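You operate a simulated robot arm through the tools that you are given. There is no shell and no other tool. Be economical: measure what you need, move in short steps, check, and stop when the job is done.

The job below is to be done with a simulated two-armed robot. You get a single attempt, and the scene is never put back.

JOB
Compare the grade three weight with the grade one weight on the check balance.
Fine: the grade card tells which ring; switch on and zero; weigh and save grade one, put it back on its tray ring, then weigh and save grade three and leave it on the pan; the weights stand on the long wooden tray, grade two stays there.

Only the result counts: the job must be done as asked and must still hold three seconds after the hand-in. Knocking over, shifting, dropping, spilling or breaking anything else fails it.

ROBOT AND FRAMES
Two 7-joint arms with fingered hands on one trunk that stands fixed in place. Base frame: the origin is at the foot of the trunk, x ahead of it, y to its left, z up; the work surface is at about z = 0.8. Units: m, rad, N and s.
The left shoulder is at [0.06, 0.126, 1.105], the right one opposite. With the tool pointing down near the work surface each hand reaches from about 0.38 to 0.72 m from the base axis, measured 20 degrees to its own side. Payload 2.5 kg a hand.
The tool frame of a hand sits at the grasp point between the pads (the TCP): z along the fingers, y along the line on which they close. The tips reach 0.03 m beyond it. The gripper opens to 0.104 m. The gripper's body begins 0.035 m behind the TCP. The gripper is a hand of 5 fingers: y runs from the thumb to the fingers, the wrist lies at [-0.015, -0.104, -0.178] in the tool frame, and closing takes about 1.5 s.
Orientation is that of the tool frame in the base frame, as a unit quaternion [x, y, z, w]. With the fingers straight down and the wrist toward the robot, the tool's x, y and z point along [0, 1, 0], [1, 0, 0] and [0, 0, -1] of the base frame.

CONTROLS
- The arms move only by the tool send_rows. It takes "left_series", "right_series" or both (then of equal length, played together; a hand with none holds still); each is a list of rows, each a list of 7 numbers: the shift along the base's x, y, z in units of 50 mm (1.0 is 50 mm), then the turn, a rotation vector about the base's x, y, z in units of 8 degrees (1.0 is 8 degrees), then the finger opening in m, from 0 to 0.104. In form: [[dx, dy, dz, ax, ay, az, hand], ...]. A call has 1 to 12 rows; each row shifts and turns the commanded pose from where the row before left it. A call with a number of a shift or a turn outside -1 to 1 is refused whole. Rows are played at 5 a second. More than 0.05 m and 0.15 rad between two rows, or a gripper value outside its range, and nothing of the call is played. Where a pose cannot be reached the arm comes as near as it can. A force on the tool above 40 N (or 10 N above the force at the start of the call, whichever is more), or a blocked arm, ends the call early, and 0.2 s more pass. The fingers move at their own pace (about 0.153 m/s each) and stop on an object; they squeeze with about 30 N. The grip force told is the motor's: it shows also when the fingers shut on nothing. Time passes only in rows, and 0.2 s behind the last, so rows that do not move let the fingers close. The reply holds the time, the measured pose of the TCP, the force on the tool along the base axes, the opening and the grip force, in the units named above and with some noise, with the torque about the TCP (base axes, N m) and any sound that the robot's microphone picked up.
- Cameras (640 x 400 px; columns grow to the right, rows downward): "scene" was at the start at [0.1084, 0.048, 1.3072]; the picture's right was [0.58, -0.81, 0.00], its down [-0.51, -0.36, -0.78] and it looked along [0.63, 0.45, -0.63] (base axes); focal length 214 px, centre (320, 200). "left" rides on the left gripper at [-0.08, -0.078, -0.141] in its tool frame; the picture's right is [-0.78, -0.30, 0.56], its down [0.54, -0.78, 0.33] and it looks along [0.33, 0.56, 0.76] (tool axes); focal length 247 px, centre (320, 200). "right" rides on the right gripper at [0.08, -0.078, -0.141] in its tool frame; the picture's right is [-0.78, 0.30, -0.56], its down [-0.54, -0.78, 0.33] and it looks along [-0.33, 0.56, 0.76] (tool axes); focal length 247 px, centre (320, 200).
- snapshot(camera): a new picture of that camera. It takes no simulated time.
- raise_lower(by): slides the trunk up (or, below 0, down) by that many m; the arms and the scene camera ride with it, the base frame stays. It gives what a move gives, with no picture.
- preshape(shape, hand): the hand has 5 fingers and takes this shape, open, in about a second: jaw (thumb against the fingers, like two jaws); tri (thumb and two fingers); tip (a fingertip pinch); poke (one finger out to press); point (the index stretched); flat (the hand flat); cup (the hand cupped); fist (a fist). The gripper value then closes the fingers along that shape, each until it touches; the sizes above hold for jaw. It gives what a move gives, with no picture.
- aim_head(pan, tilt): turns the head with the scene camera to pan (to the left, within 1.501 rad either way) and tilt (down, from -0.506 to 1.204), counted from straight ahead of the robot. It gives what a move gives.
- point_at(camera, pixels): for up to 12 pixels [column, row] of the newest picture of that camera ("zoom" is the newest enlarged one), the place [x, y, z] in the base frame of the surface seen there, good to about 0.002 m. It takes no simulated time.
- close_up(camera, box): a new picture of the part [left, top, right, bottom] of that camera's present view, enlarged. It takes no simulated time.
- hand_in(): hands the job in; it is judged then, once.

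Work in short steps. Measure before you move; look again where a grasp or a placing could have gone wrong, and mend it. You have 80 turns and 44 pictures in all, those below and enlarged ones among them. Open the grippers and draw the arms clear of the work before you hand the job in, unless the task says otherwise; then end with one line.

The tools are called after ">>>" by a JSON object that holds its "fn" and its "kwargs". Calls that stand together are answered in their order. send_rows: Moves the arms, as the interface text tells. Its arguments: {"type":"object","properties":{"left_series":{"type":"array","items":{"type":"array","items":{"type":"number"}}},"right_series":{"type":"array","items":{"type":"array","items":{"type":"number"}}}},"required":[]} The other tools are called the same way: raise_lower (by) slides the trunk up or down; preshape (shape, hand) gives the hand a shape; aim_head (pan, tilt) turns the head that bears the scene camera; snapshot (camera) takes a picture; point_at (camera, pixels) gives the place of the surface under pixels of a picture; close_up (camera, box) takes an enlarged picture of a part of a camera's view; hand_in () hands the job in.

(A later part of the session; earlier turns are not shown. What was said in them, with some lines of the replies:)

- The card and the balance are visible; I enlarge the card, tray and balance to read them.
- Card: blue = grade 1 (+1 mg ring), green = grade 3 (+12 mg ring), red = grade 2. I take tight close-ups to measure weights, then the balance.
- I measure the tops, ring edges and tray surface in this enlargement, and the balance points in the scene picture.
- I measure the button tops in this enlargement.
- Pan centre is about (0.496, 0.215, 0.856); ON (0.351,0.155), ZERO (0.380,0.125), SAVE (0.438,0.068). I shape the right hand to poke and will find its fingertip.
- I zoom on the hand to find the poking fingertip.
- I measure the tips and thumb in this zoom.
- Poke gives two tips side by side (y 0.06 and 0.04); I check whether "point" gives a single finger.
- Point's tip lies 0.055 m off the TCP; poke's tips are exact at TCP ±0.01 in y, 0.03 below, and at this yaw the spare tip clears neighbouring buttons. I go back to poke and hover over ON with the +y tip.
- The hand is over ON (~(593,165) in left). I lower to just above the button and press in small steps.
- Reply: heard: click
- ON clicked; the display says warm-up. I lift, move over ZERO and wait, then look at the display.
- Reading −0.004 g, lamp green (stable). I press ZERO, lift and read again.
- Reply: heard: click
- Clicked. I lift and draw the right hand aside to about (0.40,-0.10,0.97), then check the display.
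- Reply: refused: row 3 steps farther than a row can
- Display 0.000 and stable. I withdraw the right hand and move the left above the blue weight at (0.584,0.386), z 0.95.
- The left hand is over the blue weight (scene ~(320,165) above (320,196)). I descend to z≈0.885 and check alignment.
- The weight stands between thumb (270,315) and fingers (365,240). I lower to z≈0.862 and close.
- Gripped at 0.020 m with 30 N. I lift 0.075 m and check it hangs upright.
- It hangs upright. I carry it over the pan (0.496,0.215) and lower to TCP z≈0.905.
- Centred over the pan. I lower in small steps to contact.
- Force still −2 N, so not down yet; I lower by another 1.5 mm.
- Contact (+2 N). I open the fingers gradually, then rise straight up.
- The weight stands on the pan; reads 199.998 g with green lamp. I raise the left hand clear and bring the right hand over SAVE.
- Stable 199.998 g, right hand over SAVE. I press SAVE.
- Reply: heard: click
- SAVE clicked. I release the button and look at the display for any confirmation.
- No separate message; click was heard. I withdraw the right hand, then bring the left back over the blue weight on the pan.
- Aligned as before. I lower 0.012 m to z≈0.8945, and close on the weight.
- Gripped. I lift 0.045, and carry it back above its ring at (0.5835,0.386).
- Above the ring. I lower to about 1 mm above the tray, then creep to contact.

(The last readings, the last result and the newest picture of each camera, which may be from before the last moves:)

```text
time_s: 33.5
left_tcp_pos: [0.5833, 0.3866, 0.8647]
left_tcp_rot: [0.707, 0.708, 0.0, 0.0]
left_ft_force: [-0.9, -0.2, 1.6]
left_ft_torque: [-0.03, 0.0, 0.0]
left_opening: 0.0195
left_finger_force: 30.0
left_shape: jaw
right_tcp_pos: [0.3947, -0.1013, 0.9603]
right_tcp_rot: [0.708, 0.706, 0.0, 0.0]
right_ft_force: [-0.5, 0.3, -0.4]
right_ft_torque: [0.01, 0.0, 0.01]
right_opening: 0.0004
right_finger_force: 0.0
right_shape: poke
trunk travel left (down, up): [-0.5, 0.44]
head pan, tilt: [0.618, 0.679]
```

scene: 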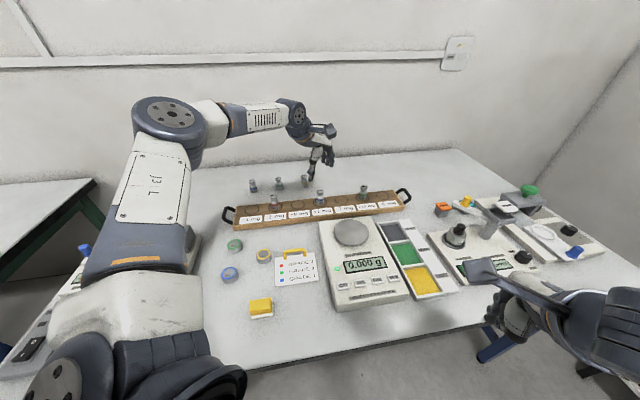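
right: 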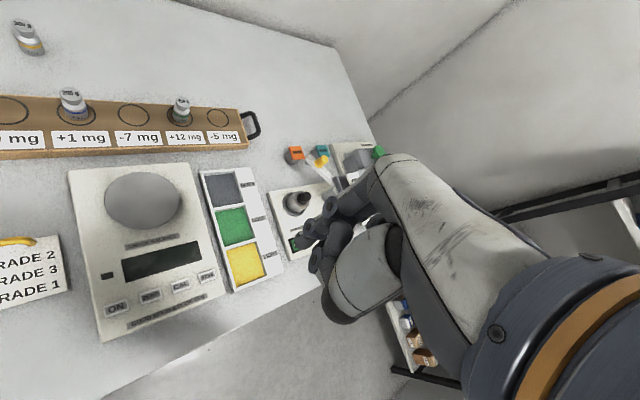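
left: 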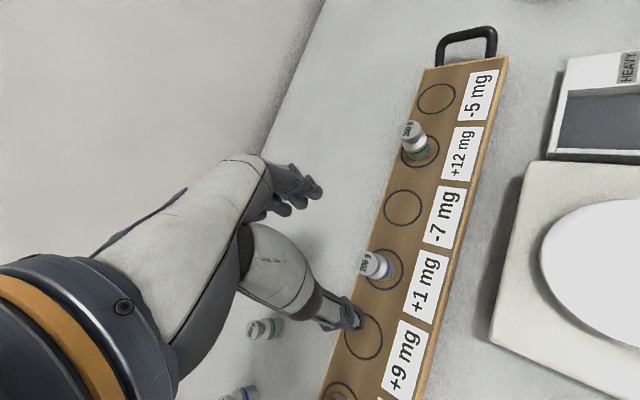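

Contact (+1.6 N). I open and rise, then check the placing.

>>> {"fn": "send_rows", "kwargs": {"left_series": [[0, 0, 0, 0, 0, 0, 0.03], [0, 0, 0, 0, 0, 0, 0.05], [0, 0, 0, 0, 0, 0, 0.07], [0, 0, 0, 0, 0, 0, 0.09], [0, 0, 0, 0, 0, 0, 0.09], [0, 0, 0.5, 0, 0, 0, 0.09], [0, 0, 0.8, 0, 0, 0, 0.09], [0, 0, 0.8, 0, 0, 0, 0.09], [0, 0, 0, 0, 0, 0, 0.09]]}}

>>> {"fn": "close_up", "kwargs": {"camera": "scene", "box": [300, 180, 380, 230]}}

```text
time_s: 35.5
left_tcp_pos: [0.5846, 0.3867, 0.9683]
left_tcp_rot: [0.708, 0.707, 0.0, 0.0]
left_ft_force: [-0.2, 0.2, 0.2]
left_ft_torque: [0.0, 0.0, 0.03]
left_opening: 0.0899
left_finger_force: 0.1
left_shape: jaw
right_tcp_pos: [0.3937, -0.1011, 0.9596]
right_tcp_rot: [0.708, 0.706, 0.0, -0.001]
right_ft_force: [0.3, 0.3, -0.9]
right_ft_torque: [0.0, 0.0, 0.04]
right_opening: 0.0
right_finger_force: 0.1
right_shape: poke
trunk travel left (down, up): [-0.5, 0.44]
head pan, tilt: [0.618, 0.679]
```

```text
8.00 times, centred on (340, 205) of scene
```

zoom: 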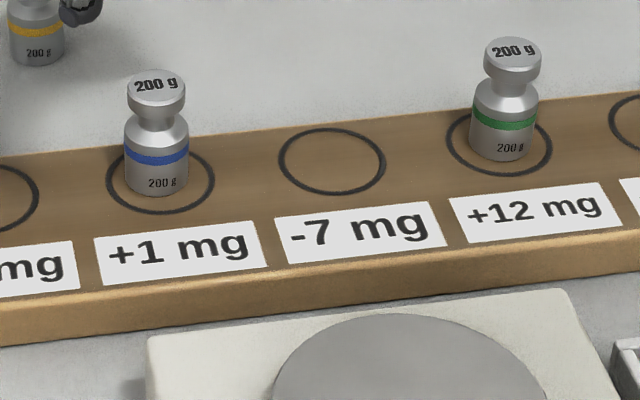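

Blue is back within its ring. Next I move the left hand above the green weight (0.695,0.276).

>>> {"fn": "send_rows", "kwargs": {"left_series": [[0.55, -0.55, 0, 0, 0, 0, 0.09], [0.55, -0.55, 0, 0, 0, 0, 0.09], [0.55, -0.55, 0, 0, 0, 0, 0.09], [0.55, -0.56, 0, 0, 0, 0, 0.09], [0, 0, -0.6, 0, 0, 0, 0.09], [0, 0, -0.6, 0, 0, 0, 0.09], [0, 0, 0, 0, 0, 0, 0.09]]}}

>>> {"fn": "close_up", "kwargs": {"camera": "scene", "box": [310, 150, 420, 280]}}

```text
time_s: 37.1
left_tcp_pos: [0.6288, 0.2807, 0.921]
left_tcp_rot: [0.707, 0.707, 0.0, 0.0]
left_ft_force: [0.8, 0.2, 0.9]
left_ft_torque: [0.02, -0.01, 0.01]
left_opening: 0.0897
left_finger_force: 0.1
left_shape: jaw
left hand out of reach, approached as far as the arm can: row 3, 4, 5, 6
right_tcp_pos: [0.3943, -0.0996, 0.9607]
right_tcp_rot: [0.708, 0.706, 0.0, 0.001]
right_ft_force: [0.4, -0.6, 1.0]
right_ft_torque: [0.0, -0.01, -0.02]
right_opening: 0.0001
right_finger_force: 0.1
right_shape: poke
trunk travel left (down, up): [-0.5, 0.44]
head pan, tilt: [0.618, 0.679]
```

```text
3.08 times, centred on (365, 215) of scene
```

zoom: 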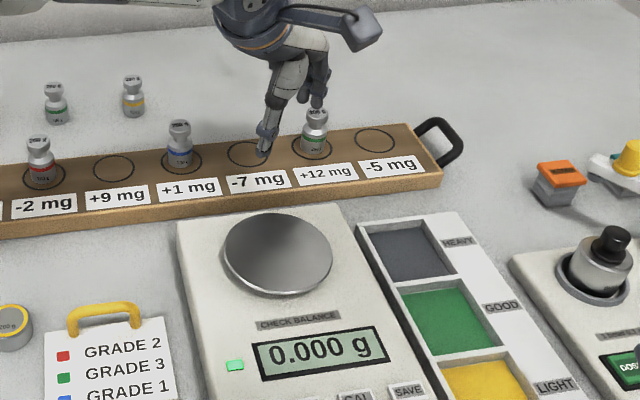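

The arm stops at x 0.629, short of the green weight (0.695); balance shows 0.000. I back off and up, then turn the yaw to −20° to see whether reach changes.

>>> {"fn": "send_rows", "kwargs": {"left_series": [[-0.4, 0, 0.8, 0, 0, 0, 0.09], [-0.4, 0, 0.8, 0, 0, 0, 0.09], [0, 0, 0, 0, 0, 0, 0.09]]}}

>>> {"fn": "snapshot", "kwargs": {"camera": "scene"}}

```text
time_s: 37.9
left_tcp_pos: [0.5888, 0.282, 1.0012]
left_tcp_rot: [0.708, 0.707, 0.001, 0.001]
left_ft_force: [1.2, 1.1, -0.5]
left_ft_torque: [0.0, -0.02, 0.0]
left_opening: 0.0898
left_finger_force: 0.1
left_shape: jaw
right_tcp_pos: [0.3938, -0.1004, 0.9604]
right_tcp_rot: [0.708, 0.706, 0.0, 0.0]
right_ft_force: [0.9, -0.5, -0.4]
right_ft_torque: [-0.02, -0.02, 0.01]
right_opening: 0.0
right_finger_force: 0.0
right_shape: poke
trunk travel left (down, up): [-0.5, 0.44]
head pan, tilt: [0.618, 0.679]
```

```text
9 pictures are left
```

scene: 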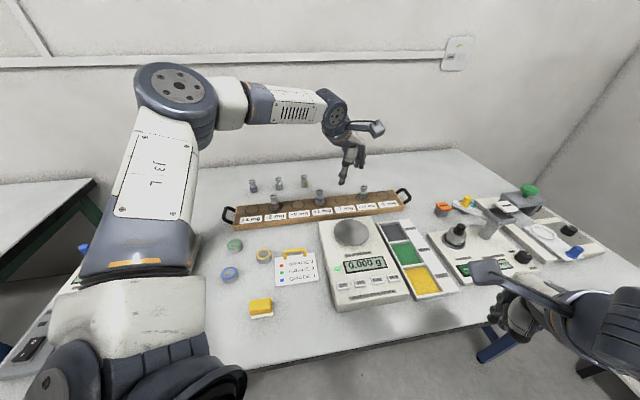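

The elbow is strongly bent, so orientation rather than arm length limits. I test reach in the air (z 1.0) with yaw +16° first.

>>> {"fn": "send_rows", "kwargs": {"left_series": [[0, 0, 0, 0, 0, 1, 0.09], [0, 0, 0, 0, 0, 1, 0.09], [0.6, 0, 0, 0, 0, 0, 0.09], [0.6, 0, 0, 0, 0, 0, 0.09], [0.6, 0, 0, 0, 0, 0, 0.09], [0.4, 0, 0, 0, 0, 0, 0.09], [0, 0, 0, 0, 0, 0, 0.09]]}}

```text
time_s: 39.5
left_tcp_pos: [0.6395, 0.2812, 1.0004]
left_tcp_rot: [0.602, 0.798, 0.0, 0.0]
left_ft_force: [-1.0, 0.3, -0.1]
left_ft_torque: [0.05, 0.03, 0.01]
left_opening: 0.0896
left_finger_force: 0.2
left_shape: jaw
left hand out of reach, approached as far as the arm can: row 4, 5, 6
right_tcp_pos: [0.3942, -0.1008, 0.9609]
right_tcp_rot: [0.708, 0.706, 0.001, 0.0]
right_ft_force: [-0.1, -0.4, 0.3]
right_ft_torque: [-0.01, 0.01, 0.0]
right_opening: 0.0
right_finger_force: 0.1
right_shape: poke
trunk travel left (down, up): [-0.5, 0.44]
head pan, tilt: [0.618, 0.679]
```

Yaw +16° gives x 0.640. I try −24° yaw instead.

>>> {"fn": "send_rows", "kwargs": {"left_series": [[-0.4, 0, 0, 0, 0, -1, 0.09], [-0.4, 0, 0, 0, 0, -1, 0.09], [0, 0, 0, 0, 0, -1, 0.09], [0, 0, 0, 0, 0, -1, 0.09], [0, 0, 0, 0, 0, -1, 0.09], [0.6, 0, 0, 0, 0, 0, 0.09], [0.6, 0, 0, 0, 0, 0, 0.09], [0.6, 0, 0, 0, 0, 0, 0.09], [0.4, 0, 0, 0, 0, 0, 0.09], [0, 0, 0, 0, 0, 0, 0.09]]}}

```text
time_s: 41.7
left_tcp_pos: [0.6295, 0.2817, 1.0004]
left_tcp_rot: [0.839, 0.545, 0.0, 0.001]
left_ft_force: [0.5, -1.5, -0.7]
left_ft_torque: [-0.03, -0.02, -0.01]
left_opening: 0.09
left_finger_force: 0.0
left_shape: jaw
left hand out of reach, approached as far as the arm can: row 7, 8, 9
right_tcp_pos: [0.3944, -0.1015, 0.9612]
right_tcp_rot: [0.707, 0.707, 0.0, -0.001]
right_ft_force: [0.2, -0.2, 0.3]
right_ft_torque: [0.0, 0.02, 0.0]
right_opening: 0.0
right_finger_force: 0.2
right_shape: poke
trunk travel left (down, up): [-0.5, 0.44]
head pan, tilt: [0.618, 0.679]
```

I measure the arm's elbow and wrist in the newest scene picture to understand the limit.

>>> {"fn": "point_at", "kwargs": {"camera": "scene", "pixels": [[180, 85], [215, 105], [265, 100], [300, 103], [338, 108], [150, 200], [120, 310], [350, 150], [200, 130]]}}

```text
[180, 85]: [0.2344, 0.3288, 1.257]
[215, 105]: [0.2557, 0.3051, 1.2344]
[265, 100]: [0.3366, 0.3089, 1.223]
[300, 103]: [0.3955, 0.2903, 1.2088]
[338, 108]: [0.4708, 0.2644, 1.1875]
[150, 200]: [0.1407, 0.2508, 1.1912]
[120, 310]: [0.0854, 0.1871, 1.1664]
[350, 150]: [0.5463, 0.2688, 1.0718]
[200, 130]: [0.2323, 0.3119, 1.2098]
```

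Arm stretch limits the wrist to about 0.50 m from the shoulder. Leaning the hand about its closing axis, with the closing axis along the tray, brings the wrist nearer while the weight is still gripped level. I back off, yaw to −45° and lean 40° in the air.

>>> {"fn": "send_rows", "kwargs": {"left_series": [[-0.6, 0.2, 0.4, 0, 0, -1, 0.09], [-0.6, 0.2, 0.4, 0, 0, -1, 0.09], [0, 0, 0, 0, 0, -0.62, 0.09], [0, 0, 0, 0.7, -0.7, 0, 0.09], [0, 0, 0, 0.7, -0.7, 0, 0.09], [0, 0, 0, 0.7, -0.7, 0, 0.09], [0, 0, 0, 0.7, -0.7, 0, 0.09], [0, 0, 0, 0.7, -0.7, 0, 0.09], [0, 0, 0, 0, 0, 0, 0.09]]}}

```text
time_s: 43.7
left_tcp_pos: [0.5712, 0.3006, 1.0412]
left_tcp_rot: [0.869, 0.36, 0.313, -0.129]
left_ft_force: [0.0, 0.1, -0.4]
left_ft_torque: [-0.02, 0.0, -0.05]
left_opening: 0.0898
left_finger_force: 0.2
left_shape: jaw
right_tcp_pos: [0.3945, -0.1011, 0.9603]
right_tcp_rot: [0.707, 0.707, 0.0, 0.0]
right_ft_force: [0.2, -0.3, -0.5]
right_ft_torque: [0.01, 0.0, -0.02]
right_opening: 0.0
right_finger_force: 0.1
right_shape: poke
trunk travel left (down, up): [-0.5, 0.44]
head pan, tilt: [0.618, 0.679]
```

Lean and yaw are exact (z axis ≈ (0.45,0.45,−0.77), closing axis level along the tray). I move to hover over the green weight.

>>> {"fn": "send_rows", "kwargs": {"left_series": [[0.6, -0.12, 0, 0, 0, 0, 0.09], [0.6, -0.12, -0.3, 0, 0, 0, 0.09], [0.6, -0.12, -0.3, 0, 0, 0, 0.09], [0.68, -0.13, -0.3, 0, 0, 0, 0.09], [0, 0, -0.3, 0, 0, 0, 0.09], [0, 0, 0, 0, 0, 0, 0.09]]}}

```text
time_s: 45.1
left_tcp_pos: [0.6768, 0.2792, 0.9831]
left_tcp_rot: [0.869, 0.36, 0.313, -0.129]
left_ft_force: [0.0, 1.0, 0.2]
left_ft_torque: [0.04, 0.01, -0.02]
left_opening: 0.0901
left_finger_force: 0.0
left_shape: jaw
left hand out of reach, approached as far as the arm can: row 4
right_tcp_pos: [0.3943, -0.1007, 0.961]
right_tcp_rot: [0.708, 0.706, 0.0, 0.0]
right_ft_force: [0.1, -0.1, -0.2]
right_ft_torque: [-0.01, 0.03, -0.02]
right_opening: 0.0003
right_finger_force: 0.0
right_shape: poke
trunk travel left (down, up): [-0.5, 0.44]
head pan, tilt: [0.618, 0.679]
```

Short by 18 mm. I lean 8° more and try again.

>>> {"fn": "send_rows", "kwargs": {"left_series": [[0, 0, 0, 0.7, -0.7, 0, 0.09], [0.12, -0.02, -0.2, 0, 0, 0, 0.09], [0.12, -0.02, -0.2, 0, 0, 0, 0.09], [0.12, -0.02, 0, 0, 0, 0, 0.09], [0, 0, 0, 0, 0, 0, 0.09]]}}

```text
time_s: 46.3
left_tcp_pos: [0.6791, 0.2797, 0.9674]
left_tcp_rot: [0.845, 0.35, 0.373, -0.154]
left_ft_force: [-0.1, -0.1, 0.3]
left_ft_torque: [0.03, -0.02, 0.03]
left_opening: 0.0897
left_finger_force: 0.0
left_shape: jaw
left hand out of reach, approached as far as the arm can: row 2, 3, 4
right_tcp_pos: [0.3934, -0.1015, 0.9608]
right_tcp_rot: [0.708, 0.706, 0.0, 0.0]
right_ft_force: [0.7, 0.3, -0.1]
right_ft_torque: [0.0, -0.01, 0.03]
right_opening: 0.0001
right_finger_force: 0.1
right_shape: poke
trunk travel left (down, up): [-0.5, 0.44]
head pan, tilt: [0.618, 0.679]
```

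A wrist limit now seems to bind. I turn the yaw back by 16° and retry toward the target in small steps.

>>> {"fn": "send_rows", "kwargs": {"left_series": [[-0.2, 0, 0.1, 0, 0, 1, 0.09], [0, 0, 0, 0, 0, 1, 0.09], [0.15, 0, -0.1, 0, 0, 0, 0.09], [0.15, -0.02, 0, 0, 0, 0, 0.09], [0.15, -0.03, 0, 0, 0, 0, 0.09], [0.1, -0.03, 0, 0, 0, 0, 0.09], [0, 0, 0, 0, 0, 0, 0.09]]}}

```text
time_s: 47.9
left_tcp_pos: [0.6646, 0.2891, 0.9792]
left_tcp_rot: [0.789, 0.464, 0.347, -0.204]
left_ft_force: [-0.5, -0.2, 0.5]
left_ft_torque: [0.04, 0.03, -0.03]
left_opening: 0.0902
left_finger_force: 0.0
left_shape: jaw
left hand out of reach, approached as far as the arm can: row 2, 3, 4, 5, 6
right_tcp_pos: [0.3936, -0.1002, 0.9619]
right_tcp_rot: [0.708, 0.706, 0.0, 0.0]
right_ft_force: [-1.1, 0.5, -0.2]
right_ft_torque: [-0.01, -0.01, 0.03]
right_opening: 0.0001
right_finger_force: 0.1
right_shape: poke
trunk travel left (down, up): [-0.5, 0.44]
head pan, tilt: [0.618, 0.679]
```

Worse; the other direction then: yaw to about −61°, and retry.

>>> {"fn": "send_rows", "kwargs": {"left_series": [[-0.4, 0, 0.1, 0, 0, -1, 0.09], [0, 0, 0, 0, 0, -1, 0.09], [0, 0, 0, 0, 0, -1, 0.09], [0, 0, 0, 0, 0, -1, 0.09], [0.25, 0, -0.1, 0, 0, 0, 0.09], [0.25, -0.1, 0, 0, 0, 0, 0.09], [0.2, -0.1, 0, 0, 0, 0, 0.09], [0.2, -0.06, 0, 0, 0, 0, 0.09], [0.12, 0, 0, 0, 0, 0, 0.09], [0, 0, 0, 0, 0, 0, 0.09]]}}

```text
time_s: 50.1
left_tcp_pos: [0.6874, 0.2779, 0.982]
left_tcp_rot: [0.886, 0.229, 0.39, -0.101]
left_ft_force: [-0.1, -0.2, 0.2]
left_ft_torque: [0.01, -0.04, 0.0]
left_opening: 0.0899
left_finger_force: 0.1
left_shape: jaw
left hand out of reach, approached as far as the arm can: row 9
right_tcp_pos: [0.3944, -0.1011, 0.9602]
right_tcp_rot: [0.707, 0.707, 0.0, 0.0]
right_ft_force: [0.2, -0.4, -0.5]
right_ft_torque: [-0.01, 0.01, 0.01]
right_opening: 0.0001
right_finger_force: 0.0
right_shape: poke
trunk travel left (down, up): [-0.5, 0.44]
head pan, tilt: [0.618, 0.679]
```

Nearly there (0.687). I yaw 8° more and step the last 8 mm; the descent can then be made by lowering the trunk. I also raise the right hand for that.

>>> {"fn": "send_rows", "kwargs": {"left_series": [[-0.1, 0, 0, 0, 0, -1, 0.09], [0, 0, 0, 0, 0, -0.5, 0.09], [0.1, -0.02, 0, 0, 0, 0, 0.09], [0.05, 0, 0, 0, 0, 0, 0.09], [0.05, 0, 0, 0, 0, 0, 0.09], [0.05, 0, 0, 0, 0, 0, 0.09], [0, 0, 0, 0, 0, 0, 0.09]], "right_series": [[0, 0, 0.6, 0, 0, 0, 0], [0, 0, 0.6, 0, 0, 0, 0], [0, 0, 0.6, 0, 0, 0, 0], [0, 0, 0.6, 0, 0, 0, 0], [0, 0, 0.6, 0, 0, 0, 0], [0, 0, 0, 0, 0, 0, 0], [0, 0, 0, 0, 0, 0, 0]]}}

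```text
time_s: 51.7
left_tcp_pos: [0.6669, 0.2662, 0.9976]
left_tcp_rot: [0.905, 0.136, 0.399, -0.06]
left_ft_force: [-0.7, 0.0, 0.3]
left_ft_torque: [0.0, -0.01, 0.02]
left_opening: 0.0899
left_finger_force: 0.0
left_shape: jaw
left hand out of reach, approached as far as the arm can: row 1, 2, 3, 5
right_tcp_pos: [0.3959, -0.0998, 1.1133]
right_tcp_rot: [0.708, 0.706, 0.0, 0.0]
right_ft_force: [-0.4, -0.5, 0.3]
right_ft_torque: [0.0, 0.01, -0.02]
right_opening: 0.0
right_finger_force: 0.1
right_shape: poke
trunk travel left (down, up): [-0.5, 0.44]
head pan, tilt: [0.618, 0.679]
```

Overshot the wrist limit; I go back to yaw −61° and approach (0.690,0.277) in fine steps.

>>> {"fn": "send_rows", "kwargs": {"left_series": [[-0.2, 0, 0, 0, 0, 1, 0.09], [0, 0, 0, 0, 0, 0.5, 0.09], [0.2, 0.06, -0.1, 0, 0, 0, 0.09], [0.2, 0.06, -0.1, 0, 0, 0, 0.09], [0.15, 0.06, -0.1, 0, 0, 0, 0.09], [0.05, 0.0, 0, 0, 0, 0, 0.09], [0.05, 0.0, 0, 0, 0, 0, 0.09], [0.03, 0.0, 0, 0, 0, 0, 0.09], [0.03, 0, 0, 0, 0, 0, 0.09], [0, 0, 0, 0, 0, 0, 0.09]]}}

```text
time_s: 53.9
left_tcp_pos: [0.6859, 0.2784, 0.983]
left_tcp_rot: [0.886, 0.229, 0.39, -0.101]
left_ft_force: [-0.5, -0.2, -1.0]
left_ft_torque: [0.0, 0.01, -0.02]
left_opening: 0.0898
left_finger_force: 0.0
left_shape: jaw
left hand out of reach, approached as far as the arm can: row 7
right_tcp_pos: [0.3953, -0.101, 1.1126]
right_tcp_rot: [0.708, 0.706, 0.0, 0.001]
right_ft_force: [-0.4, 0.8, -0.6]
right_ft_torque: [0.02, 0.01, 0.01]
right_opening: 0.0
right_finger_force: 0.1
right_shape: poke
trunk travel left (down, up): [-0.5, 0.44]
head pan, tilt: [0.618, 0.679]
```

Small steps seem to work still; I add a few more, with a slight yaw back of 4°.

>>> {"fn": "send_rows", "kwargs": {"left_series": [[0.03, 0, -0.1, 0, 0, 0.5, 0.09], [0.03, 0, -0.1, 0, 0, 0, 0.09], [0.03, -0.01, 0, 0, 0, 0, 0.09], [0.03, -0.01, 0, 0, 0, 0, 0.09], [0.03, -0.01, 0, 0, 0, 0, 0.09], [0.03, -0.01, 0, 0, 0, 0, 0.09], [0, 0, 0, 0, 0, 0, 0.09]]}}

```text
time_s: 55.5
left_tcp_pos: [0.6868, 0.2781, 0.9763]
left_tcp_rot: [0.878, 0.26, 0.387, -0.114]
left_ft_force: [0.1, -0.8, 0.1]
left_ft_torque: [0.0, -0.02, 0.03]
left_opening: 0.0897
left_finger_force: 0.1
left_shape: jaw
left hand out of reach, approached as far as the arm can: row 1, 3, 6
right_tcp_pos: [0.3941, -0.1013, 1.1117]
right_tcp_rot: [0.707, 0.707, 0.0, 0.0]
right_ft_force: [-0.3, 0.5, -0.9]
right_ft_torque: [-0.03, -0.05, -0.02]
right_opening: 0.0001
right_finger_force: 0.1
right_shape: poke
trunk travel left (down, up): [-0.5, 0.44]
head pan, tilt: [0.618, 0.679]
```

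It stays at x≈0.687; the leaning pads still cross the weight's axis about 10 mm nearer the tips, which is fine. I shift −4 mm in y to centre along the closing axis, then lower the trunk 0.07 m.

>>> {"fn": "send_rows", "kwargs": {"left_series": [[0, -0.04, 0, 0, 0, 0, 0.09], [0, -0.04, 0, 0, 0, 0, 0.09], [0, 0, 0, 0, 0, 0, 0.09]]}}

>>> {"fn": "raise_lower", "kwargs": {"by": -0.06}}

>>> {"fn": "snapshot", "kwargs": {"camera": "scene"}}

```text
time_s: 56.3
left_tcp_pos: [0.6865, 0.2731, 0.9767]
left_tcp_rot: [0.877, 0.26, 0.388, -0.114]
left_ft_force: [-0.2, 0.7, -0.4]
left_ft_torque: [0.02, -0.02, -0.01]
left_opening: 0.0897
left_finger_force: 0.1
left_shape: jaw
right_tcp_pos: [0.3961, -0.1002, 1.1122]
right_tcp_rot: [0.708, 0.706, 0.0, 0.0]
right_ft_force: [-0.2, 0.2, -0.2]
right_ft_torque: [0.01, 0.0, 0.04]
right_opening: 0.0001
right_finger_force: 0.0
right_shape: poke
trunk travel left (down, up): [-0.5, 0.44]
head pan, tilt: [0.618, 0.679]
```

```text
time_s: 57.3
left_tcp_pos: [0.6867, 0.274, 0.9163]
left_tcp_rot: [0.877, 0.26, 0.387, -0.114]
left_ft_force: [-1.2, -0.1, -0.1]
left_ft_torque: [0.0, -0.01, 0.01]
left_opening: 0.0898
left_finger_force: 0.1
left_shape: jaw
right_tcp_pos: [0.3953, -0.1001, 1.0538]
right_tcp_rot: [0.707, 0.707, 0.0, 0.0]
right_ft_force: [-0.3, -0.5, -0.4]
right_ft_torque: [-0.01, 0.02, 0.0]
right_opening: 0.0
right_finger_force: 0.0
right_shape: poke
trunk travel left (down, up): [-0.44, 0.5]
head pan, tilt: [0.618, 0.679]
```

```text
8 pictures are left
```

scene: 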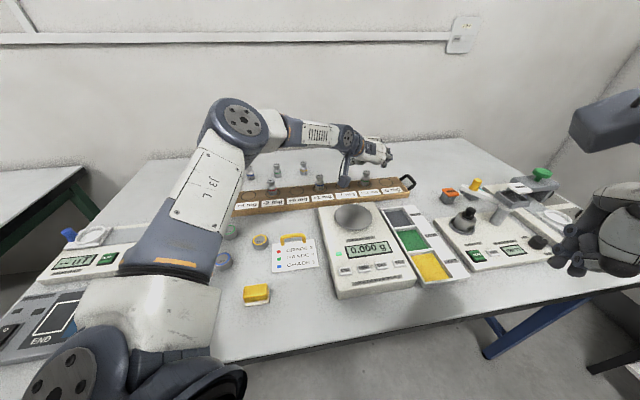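

I zoom on the hand and the green weight before descending.

>>> {"fn": "close_up", "kwargs": {"camera": "scene", "box": [325, 120, 421, 205]}}

```text
4.71 times, centred on (373, 162) of scene
```

zoom: 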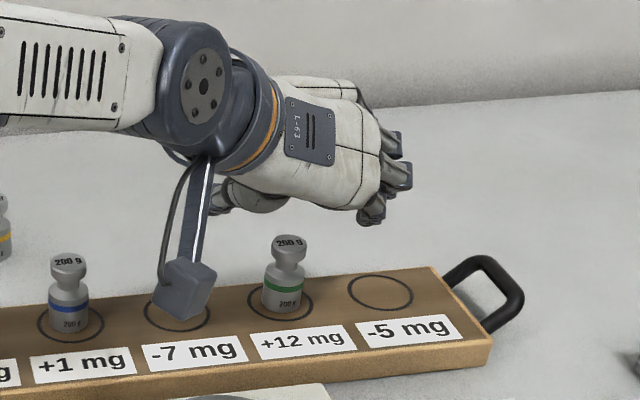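

>>> {"fn": "point_at", "kwargs": {"camera": "zoom", "pixels": [[185, 290], [185, 317], [222, 205], [372, 215], [400, 180], [270, 205], [330, 195], [290, 243], [120, 130]]}}

```text
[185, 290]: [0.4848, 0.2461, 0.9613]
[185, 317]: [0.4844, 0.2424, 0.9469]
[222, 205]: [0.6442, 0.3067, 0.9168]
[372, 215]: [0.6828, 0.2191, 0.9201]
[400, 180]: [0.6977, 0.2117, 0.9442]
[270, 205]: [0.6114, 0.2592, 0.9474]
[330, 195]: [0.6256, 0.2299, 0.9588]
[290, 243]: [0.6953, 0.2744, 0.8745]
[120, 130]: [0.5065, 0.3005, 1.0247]
```

Thumb (0.644,0.307) and fingers (0.683,0.219) straddle the weight (0.695,0.274); the camera block clears the pan. I lower the trunk another 0.047 m.

>>> {"fn": "raise_lower", "kwargs": {"by": -0.03}}

>>> {"fn": "raise_lower", "kwargs": {"by": -0.017}}

>>> {"fn": "close_up", "kwargs": {"camera": "scene", "box": [325, 110, 421, 195]}}

```text
time_s: 58.0
left_tcp_pos: [0.6853, 0.2746, 0.8855]
left_tcp_rot: [0.877, 0.26, 0.387, -0.115]
left_ft_force: [-0.5, -0.3, 0.2]
left_ft_torque: [-0.03, 0.01, -0.03]
left_opening: 0.0899
left_finger_force: 0.1
left_shape: jaw
right_tcp_pos: [0.3961, -0.1002, 1.0224]
right_tcp_rot: [0.708, 0.706, 0.0, -0.001]
right_ft_force: [0.4, 0.0, 0.8]
right_ft_torque: [-0.01, -0.01, 0.0]
right_opening: 0.0001
right_finger_force: 0.0
right_shape: poke
trunk travel left (down, up): [-0.41, 0.53]
head pan, tilt: [0.618, 0.679]
```

```text
time_s: 58.7
left_tcp_pos: [0.6856, 0.2748, 0.8687]
left_tcp_rot: [0.877, 0.26, 0.387, -0.113]
left_ft_force: [0.9, -0.8, 0.0]
left_ft_torque: [0.01, 0.01, -0.04]
left_opening: 0.0896
left_finger_force: 0.1
left_shape: jaw
right_tcp_pos: [0.3945, -0.1, 1.0055]
right_tcp_rot: [0.708, 0.706, 0.0, 0.001]
right_ft_force: [-0.5, -0.6, 0.1]
right_ft_torque: [-0.03, -0.01, 0.0]
right_opening: 0.0
right_finger_force: 0.0
right_shape: poke
trunk travel left (down, up): [-0.393, 0.547]
head pan, tilt: [0.618, 0.679]
```

```text
4.71 times, centred on (373, 152) of scene
```

zoom: 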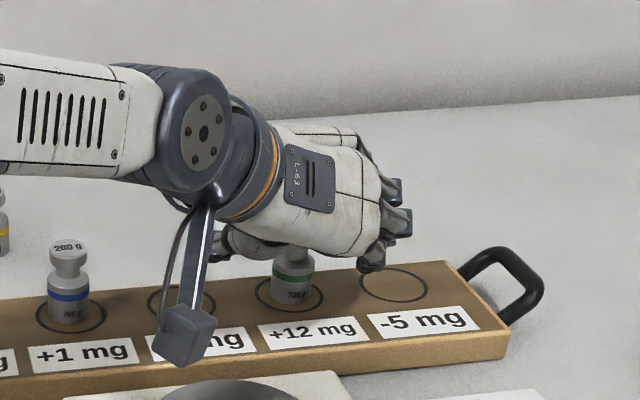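

The weight is between thumb and fingers, untouched. I close gradually.

>>> {"fn": "send_rows", "kwargs": {"left_series": [[0, 0, 0, 0, 0, 0, 0.07], [0, 0, 0, 0, 0, 0, 0.055], [0, 0, 0, 0, 0, 0, 0.045], [0, 0, 0, 0, 0, 0, 0.035], [0, 0, 0, 0, 0, 0, 0.025], [0, 0, 0, 0, 0, 0, 0.015], [0, 0, 0, 0, 0, 0, 0.0], [0, 0, 0, 0, 0, 0, 0.0], [0, 0, 0, 0, 0, 0, 0.0]]}}

```text
time_s: 60.7
left_tcp_pos: [0.6864, 0.2738, 0.8689]
left_tcp_rot: [0.877, 0.261, 0.387, -0.114]
left_ft_force: [1.0, 0.4, 0.6]
left_ft_torque: [0.03, -0.01, 0.01]
left_opening: 0.0158
left_finger_force: 30.3
left_shape: jaw
right_tcp_pos: [0.3946, -0.1001, 1.0055]
right_tcp_rot: [0.708, 0.706, -0.001, 0.0]
right_ft_force: [-0.3, 0.3, -0.5]
right_ft_torque: [-0.01, 0.02, -0.01]
right_opening: 0.0002
right_finger_force: 0.0
right_shape: poke
trunk travel left (down, up): [-0.393, 0.547]
head pan, tilt: [0.618, 0.679]
```

Something is gripped at 0.016 m. I raise the trunk 0.05 m and look.

>>> {"fn": "raise_lower", "kwargs": {"by": 0.05}}

>>> {"fn": "close_up", "kwargs": {"camera": "scene", "box": [325, 120, 421, 205]}}

```text
time_s: 61.6
left_tcp_pos: [0.6868, 0.2745, 0.9194]
left_tcp_rot: [0.878, 0.26, 0.386, -0.115]
left_ft_force: [-0.6, 0.4, -2.0]
left_ft_torque: [-0.04, -0.02, 0.04]
left_opening: 0.0159
left_finger_force: 30.1
left_shape: jaw
right_tcp_pos: [0.3963, -0.1005, 1.055]
right_tcp_rot: [0.707, 0.707, 0.0, 0.0]
right_ft_force: [-0.1, -0.2, -0.5]
right_ft_torque: [0.01, 0.0, -0.01]
right_opening: 0.0
right_finger_force: 0.0
right_shape: poke
trunk travel left (down, up): [-0.443, 0.497]
head pan, tilt: [0.618, 0.679]
```

```text
4.71 times, centred on (373, 162) of scene
```

zoom: 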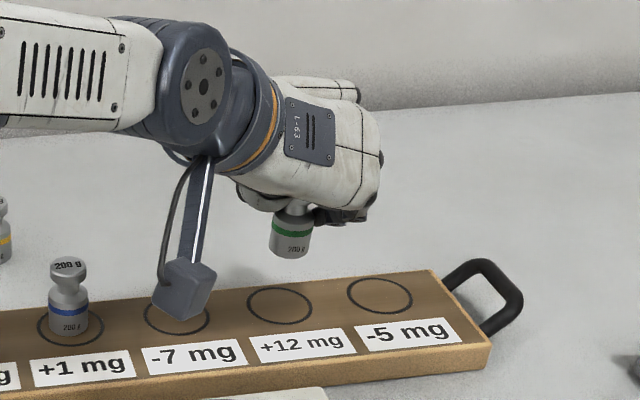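

The green weight hangs practically upright. I carry it toward the pan keeping this orientation, with a bit more height.

>>> {"fn": "send_rows", "kwargs": {"left_series": [[-0.3, 0, 0.5, 0, 0, 0, 0], [-0.75, -0.25, 0, 0, 0, 0, 0], [-0.75, -0.25, 0, 0, 0, 0, 0], [-0.75, -0.25, 0, 0, 0, 0, 0], [-0.75, -0.25, 0, 0, 0, 0, 0], [-0.66, -0.27, 0, 0, 0, 0, 0], [0, 0, 0, 0, 0, 0, 0], [0, 0, 0, 0, 0, 0, 0]]}}

>>> {"fn": "snapshot", "kwargs": {"camera": "scene"}}

```text
time_s: 63.4
left_tcp_pos: [0.4863, 0.2095, 0.9439]
left_tcp_rot: [0.878, 0.26, 0.387, -0.114]
left_ft_force: [0.6, -0.3, -1.3]
left_ft_torque: [0.03, 0.0, -0.06]
left_opening: 0.0159
left_finger_force: 29.9
left_shape: jaw
right_tcp_pos: [0.3937, -0.1011, 1.0558]
right_tcp_rot: [0.708, 0.706, 0.0, 0.0]
right_ft_force: [0.1, -0.2, -0.3]
right_ft_torque: [-0.02, 0.02, -0.02]
right_opening: 0.0
right_finger_force: 0.3
right_shape: poke
trunk travel left (down, up): [-0.443, 0.497]
head pan, tilt: [0.618, 0.679]
```

```text
4 pictures are left
```

scene: 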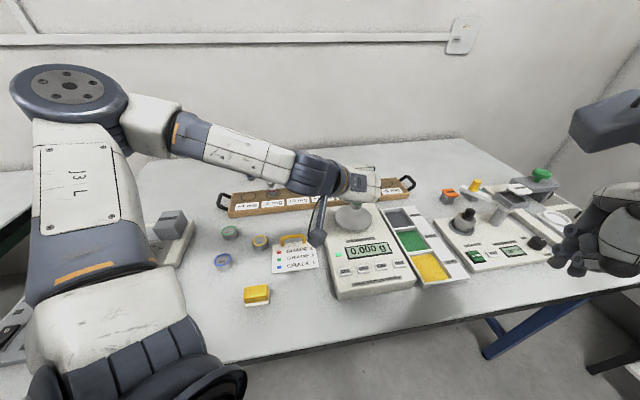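

I probe the held weight's surface around (355,203) in this picture to locate it.

>>> {"fn": "point_at", "kwargs": {"camera": "scene", "pixels": [[350, 200], [353, 203], [356, 203], [359, 203], [356, 206], [353, 206], [362, 203], [350, 204], [356, 210], [330, 220], [375, 222], [354, 218]]}}

```text
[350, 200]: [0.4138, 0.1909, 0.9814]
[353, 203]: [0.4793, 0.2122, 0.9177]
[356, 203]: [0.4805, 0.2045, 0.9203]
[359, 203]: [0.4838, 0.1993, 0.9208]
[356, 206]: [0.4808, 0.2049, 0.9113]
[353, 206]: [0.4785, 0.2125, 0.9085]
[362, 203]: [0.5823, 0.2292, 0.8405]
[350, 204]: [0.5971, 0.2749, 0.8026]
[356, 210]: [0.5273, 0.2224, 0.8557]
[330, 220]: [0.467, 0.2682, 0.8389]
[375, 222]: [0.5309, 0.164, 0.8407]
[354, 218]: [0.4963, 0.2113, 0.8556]
```

Weight centre is at ≈(0.4935,0.212), pan centre (0.496,0.215). I nudge and lower to just above contact.

>>> {"fn": "send_rows", "kwargs": {"left_series": [[0.05, 0.05, -0.3, 0, 0, 0, 0], [0, 0, -0.3, 0, 0, 0, 0], [0, 0, -0.14, 0, 0, 0, 0], [0, 0, -0.04, 0, 0, 0, 0], [0, 0, 0, 0, 0, 0, 0]]}}

```text
time_s: 64.6
left_tcp_pos: [0.4911, 0.2125, 0.9045]
left_tcp_rot: [0.878, 0.259, 0.386, -0.115]
left_ft_force: [-0.5, 0.5, -2.0]
left_ft_torque: [0.03, 0.02, -0.02]
left_opening: 0.0158
left_finger_force: 29.7
left_shape: jaw
right_tcp_pos: [0.3945, -0.1006, 1.0552]
right_tcp_rot: [0.708, 0.706, 0.001, 0.0]
right_ft_force: [0.1, 0.1, 0.1]
right_ft_torque: [-0.02, 0.03, -0.03]
right_opening: 0.0
right_finger_force: 0.1
right_shape: poke
trunk travel left (down, up): [-0.443, 0.497]
head pan, tilt: [0.618, 0.679]
```

Still hanging (−2 N). I creep down 2.5 mm.

>>> {"fn": "send_rows", "kwargs": {"left_series": [[0, 0, -0.02, 0, 0, 0, 0], [0, 0, -0.02, 0, 0, 0, 0], [0, 0, -0.01, 0, 0, 0, 0], [0, 0, 0, 0, 0, 0, 0]]}}

```text
time_s: 65.6
left_tcp_pos: [0.4897, 0.2135, 0.9007]
left_tcp_rot: [0.877, 0.26, 0.387, -0.114]
left_ft_force: [0.5, 0.9, 0.5]
left_ft_torque: [0.01, -0.05, 0.0]
left_opening: 0.0156
left_finger_force: 30.2
left_shape: jaw
right_tcp_pos: [0.3954, -0.1006, 1.0559]
right_tcp_rot: [0.708, 0.706, 0.001, 0.0]
right_ft_force: [0.3, 0.1, 0.5]
right_ft_torque: [-0.01, -0.01, 0.0]
right_opening: 0.0001
right_finger_force: 0.2
right_shape: poke
trunk travel left (down, up): [-0.443, 0.497]
head pan, tilt: [0.618, 0.679]
```

Contact (force from −2 to +0.5 N). I press 0.5 mm more to seat it flat, then open gradually.

>>> {"fn": "send_rows", "kwargs": {"left_series": [[0, 0, -0.01, 0, 0, 0, 0], [0, 0, 0, 0, 0, 0, 0.018], [0, 0, 0, 0, 0, 0, 0.024], [0, 0, 0, 0, 0, 0, 0.035], [0, 0, 0, 0, 0, 0, 0.05], [0, 0, 0, 0, 0, 0, 0.07], [0, 0, 0, 0, 0, 0, 0.09], [0, 0, 0, 0, 0, 0, 0.09], [0, 0, 0, 0, 0, 0, 0.09]]}}

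>>> {"fn": "close_up", "kwargs": {"camera": "scene", "box": [300, 165, 428, 275]}}

```text
time_s: 67.6
left_tcp_pos: [0.4893, 0.2125, 0.9016]
left_tcp_rot: [0.878, 0.259, 0.387, -0.115]
left_ft_force: [0.5, -0.3, 0.3]
left_ft_torque: [0.02, 0.0, -0.02]
left_opening: 0.09
left_finger_force: 0.0
left_shape: jaw
right_tcp_pos: [0.3951, -0.0992, 1.0542]
right_tcp_rot: [0.708, 0.706, 0.0, 0.001]
right_ft_force: [0.4, 0.5, 0.0]
right_ft_torque: [0.01, -0.01, -0.01]
right_opening: 0.0
right_finger_force: 0.0
right_shape: poke
trunk travel left (down, up): [-0.443, 0.497]
head pan, tilt: [0.618, 0.679]
```

```text
3.64 times, centred on (364, 220) of scene
```

zoom: 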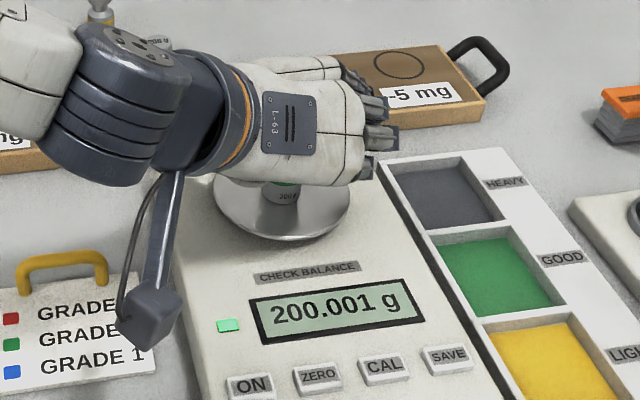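

Green stands on the pan; reads 200.001 g, stable. I lift the left hand straight up and away to the left, and bring the right over SAVE.

>>> {"fn": "send_rows", "kwargs": {"left_series": [[0, 0, 0.4, 0, 0, 0, 0.09], [0, 0, 0.7, 0, 0, 0, 0.09], [0, 0, 0.8, 0, 0, 0, 0.09], [0, 0.6, 0.5, 0, 0, 0, 0.09], [0, 0.9, 0, 0, 0, 0, 0.09], [0, 0.9, 0, 0, 0, 0, 0.09], [0, 0.9, 0, 0, 0, 0, 0.09]]}}

>>> {"fn": "send_rows", "kwargs": {"right_series": [[0.29, 0.79, -0.4, 0, 0, 0, 0], [0.29, 0.79, -0.5, 0, 0, 0, 0], [0.29, 0.79, -0.5, 0, 0, 0, 0], [0, 0.79, -0.6, 0, 0, 0, 0], [0, 0, -0.8, 0, 0, 0, 0], [0, 0, -0.2, 0, 0, 0, 0], [0, 0, 0, 0, 0, 0, 0]]}}

>>> {"fn": "close_up", "kwargs": {"camera": "scene", "box": [290, 150, 430, 280]}}

```text
time_s: 69.2
left_tcp_pos: [0.4895, 0.3793, 1.0239]
left_tcp_rot: [0.877, 0.261, 0.387, -0.113]
left_ft_force: [0.4, 0.0, -0.3]
left_ft_torque: [-0.01, 0.01, 0.0]
left_opening: 0.0899
left_finger_force: 0.2
left_shape: jaw
right_tcp_pos: [0.3935, -0.1, 1.055]
right_tcp_rot: [0.708, 0.706, -0.001, 0.0]
right_ft_force: [0.0, 0.7, 1.1]
right_ft_torque: [0.0, -0.01, 0.04]
right_opening: 0.0
right_finger_force: 0.0
right_shape: poke
trunk travel left (down, up): [-0.443, 0.497]
head pan, tilt: [0.618, 0.679]
```

```text
time_s: 70.8
left_tcp_pos: [0.4885, 0.3788, 1.0233]
left_tcp_rot: [0.877, 0.259, 0.387, -0.114]
left_ft_force: [0.2, -0.4, 1.0]
left_ft_torque: [-0.01, 0.01, -0.01]
left_opening: 0.0898
left_finger_force: 0.1
left_shape: jaw
right_tcp_pos: [0.44, 0.0571, 0.9049]
right_tcp_rot: [0.707, 0.707, 0.0, 0.0]
right_ft_force: [0.6, -0.1, 0.4]
right_ft_torque: [0.02, -0.01, -0.02]
right_opening: 0.0
right_finger_force: 0.1
right_shape: poke
trunk travel left (down, up): [-0.443, 0.497]
head pan, tilt: [0.618, 0.679]
```

```text
3.08 times, centred on (360, 215) of scene
```

zoom: 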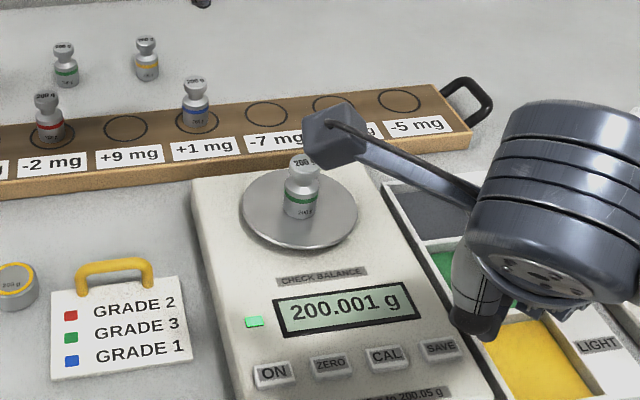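

Green is upright, 200.001 g stable, green lamp; right hand is at the same pose as the earlier SAVE press. I press SAVE.

>>> {"fn": "send_rows", "kwargs": {"right_series": [[0, 0, -0.3, 0, 0, 0, 0], [0, 0, -0.2, 0, 0, 0, 0], [0, 0, -0.05, 0, 0, 0, 0], [0, 0, -0.05, 0, 0, 0, 0], [0, 0, -0.05, 0, 0, 0, 0], [0, 0, -0.03, 0, 0, 0, 0]]}}

```text
time_s: 72.2
left_tcp_pos: [0.4897, 0.3797, 1.0244]
left_tcp_rot: [0.877, 0.26, 0.387, -0.114]
left_ft_force: [-0.8, -0.2, -0.2]
left_ft_torque: [0.02, 0.01, 0.01]
left_opening: 0.0898
left_finger_force: 0.1
left_shape: jaw
right_tcp_pos: [0.4394, 0.0585, 0.8721]
right_tcp_rot: [0.707, 0.707, 0.001, 0.0]
right_ft_force: [0.9, -0.3, 5.9]
right_ft_torque: [-0.01, -0.02, -0.03]
right_opening: 0.0
right_finger_force: 0.1
right_shape: poke
trunk travel left (down, up): [-0.443, 0.497]
head pan, tilt: [0.618, 0.679]
heard: click
```

SAVE clicked. I withdraw the right hand and raise the left, then take a final look.

>>> {"fn": "send_rows", "kwargs": {"right_series": [[0, 0, 0.7, 0, 0, 0, 0], [0, -0.5, 0.6, 0, 0, 0, 0], [-0.2, -0.9, 0.3, 0, 0, 0, 0], [-0.2, -0.9, 0.3, 0, 0, 0, 0], [0, -0.85, 0.3, 0, 0, 0, 0], [0, 0, 0, 0, 0, 0, 0]], "left_series": [[0, 0, 0, 0, 0, 0, 0.09], [-0.3, 0, 0.6, 0, 0, 0, 0.09], [-0.3, 0, 0.6, 0, 0, 0, 0.09], [0, 0, 0.4, 0, 0, 0, 0.1], [0, 0, 0, 0, 0, 0, 0.1], [0, 0, 0, 0, 0, 0, 0.1]]}}

>>> {"fn": "preshape", "kwargs": {"hand": "right", "shape": "jaw"}}

>>> {"fn": "close_up", "kwargs": {"camera": "scene", "box": [220, 150, 430, 290]}}

```text
time_s: 73.6
left_tcp_pos: [0.4599, 0.3784, 1.101]
left_tcp_rot: [0.877, 0.26, 0.387, -0.115]
left_ft_force: [-0.9, 0.0, -1.0]
left_ft_torque: [0.0, 0.01, 0.02]
left_opening: 0.1003
left_finger_force: 0.0
left_shape: jaw
right_tcp_pos: [0.4166, -0.0985, 0.9802]
right_tcp_rot: [0.707, 0.707, 0.0, -0.001]
right_ft_force: [-0.6, -0.3, -0.4]
right_ft_torque: [0.0, -0.02, 0.01]
right_opening: 0.0
right_finger_force: 0.1
right_shape: poke
trunk travel left (down, up): [-0.443, 0.497]
head pan, tilt: [0.618, 0.679]
```

```text
time_s: 74.5
left_tcp_pos: [0.4615, 0.3784, 1.1008]
left_tcp_rot: [0.877, 0.26, 0.388, -0.115]
left_ft_force: [0.1, -0.7, -0.8]
left_ft_torque: [0.01, 0.02, -0.02]
left_opening: 0.1001
left_finger_force: 0.0
left_shape: jaw
right_tcp_pos: [0.4169, -0.0987, 0.9802]
right_tcp_rot: [0.708, 0.707, 0.0, 0.0]
right_ft_force: [-0.5, 0.2, -0.7]
right_ft_torque: [0.01, 0.0, -0.02]
right_opening: 0.1039
right_finger_force: 0.1
right_shape: jaw
trunk travel left (down, up): [-0.443, 0.497]
head pan, tilt: [0.618, 0.679]
```

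```text
2.86 times, centred on (325, 220) of scene
```

zoom: 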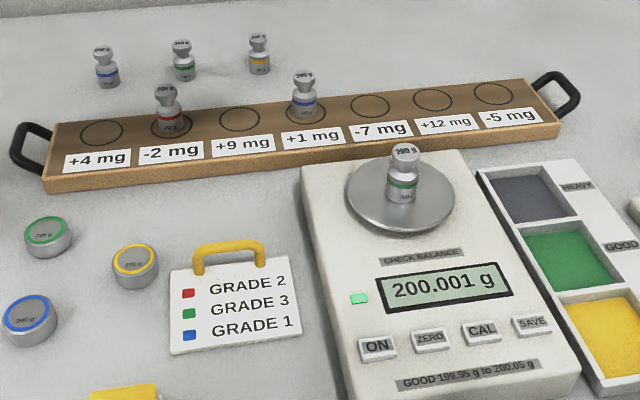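

Everything stands as asked: blue on its ring, red untouched, green on the pan, display 200.001 g, and both hands clear. I hand in.

>>> {"fn": "hand_in", "kwargs": {}}

```text
The job is handed in.
```

I weighed and saved both weights: grade one (blue ring) read 199.998 g and is back on its +1 mg ring. Grade three (green ring) read 200.001 g and stays on the pan, 3 mg heavier. SAVE clicked both times, though the balance shows no save message. Grade two was not moved, and the job is handed in.
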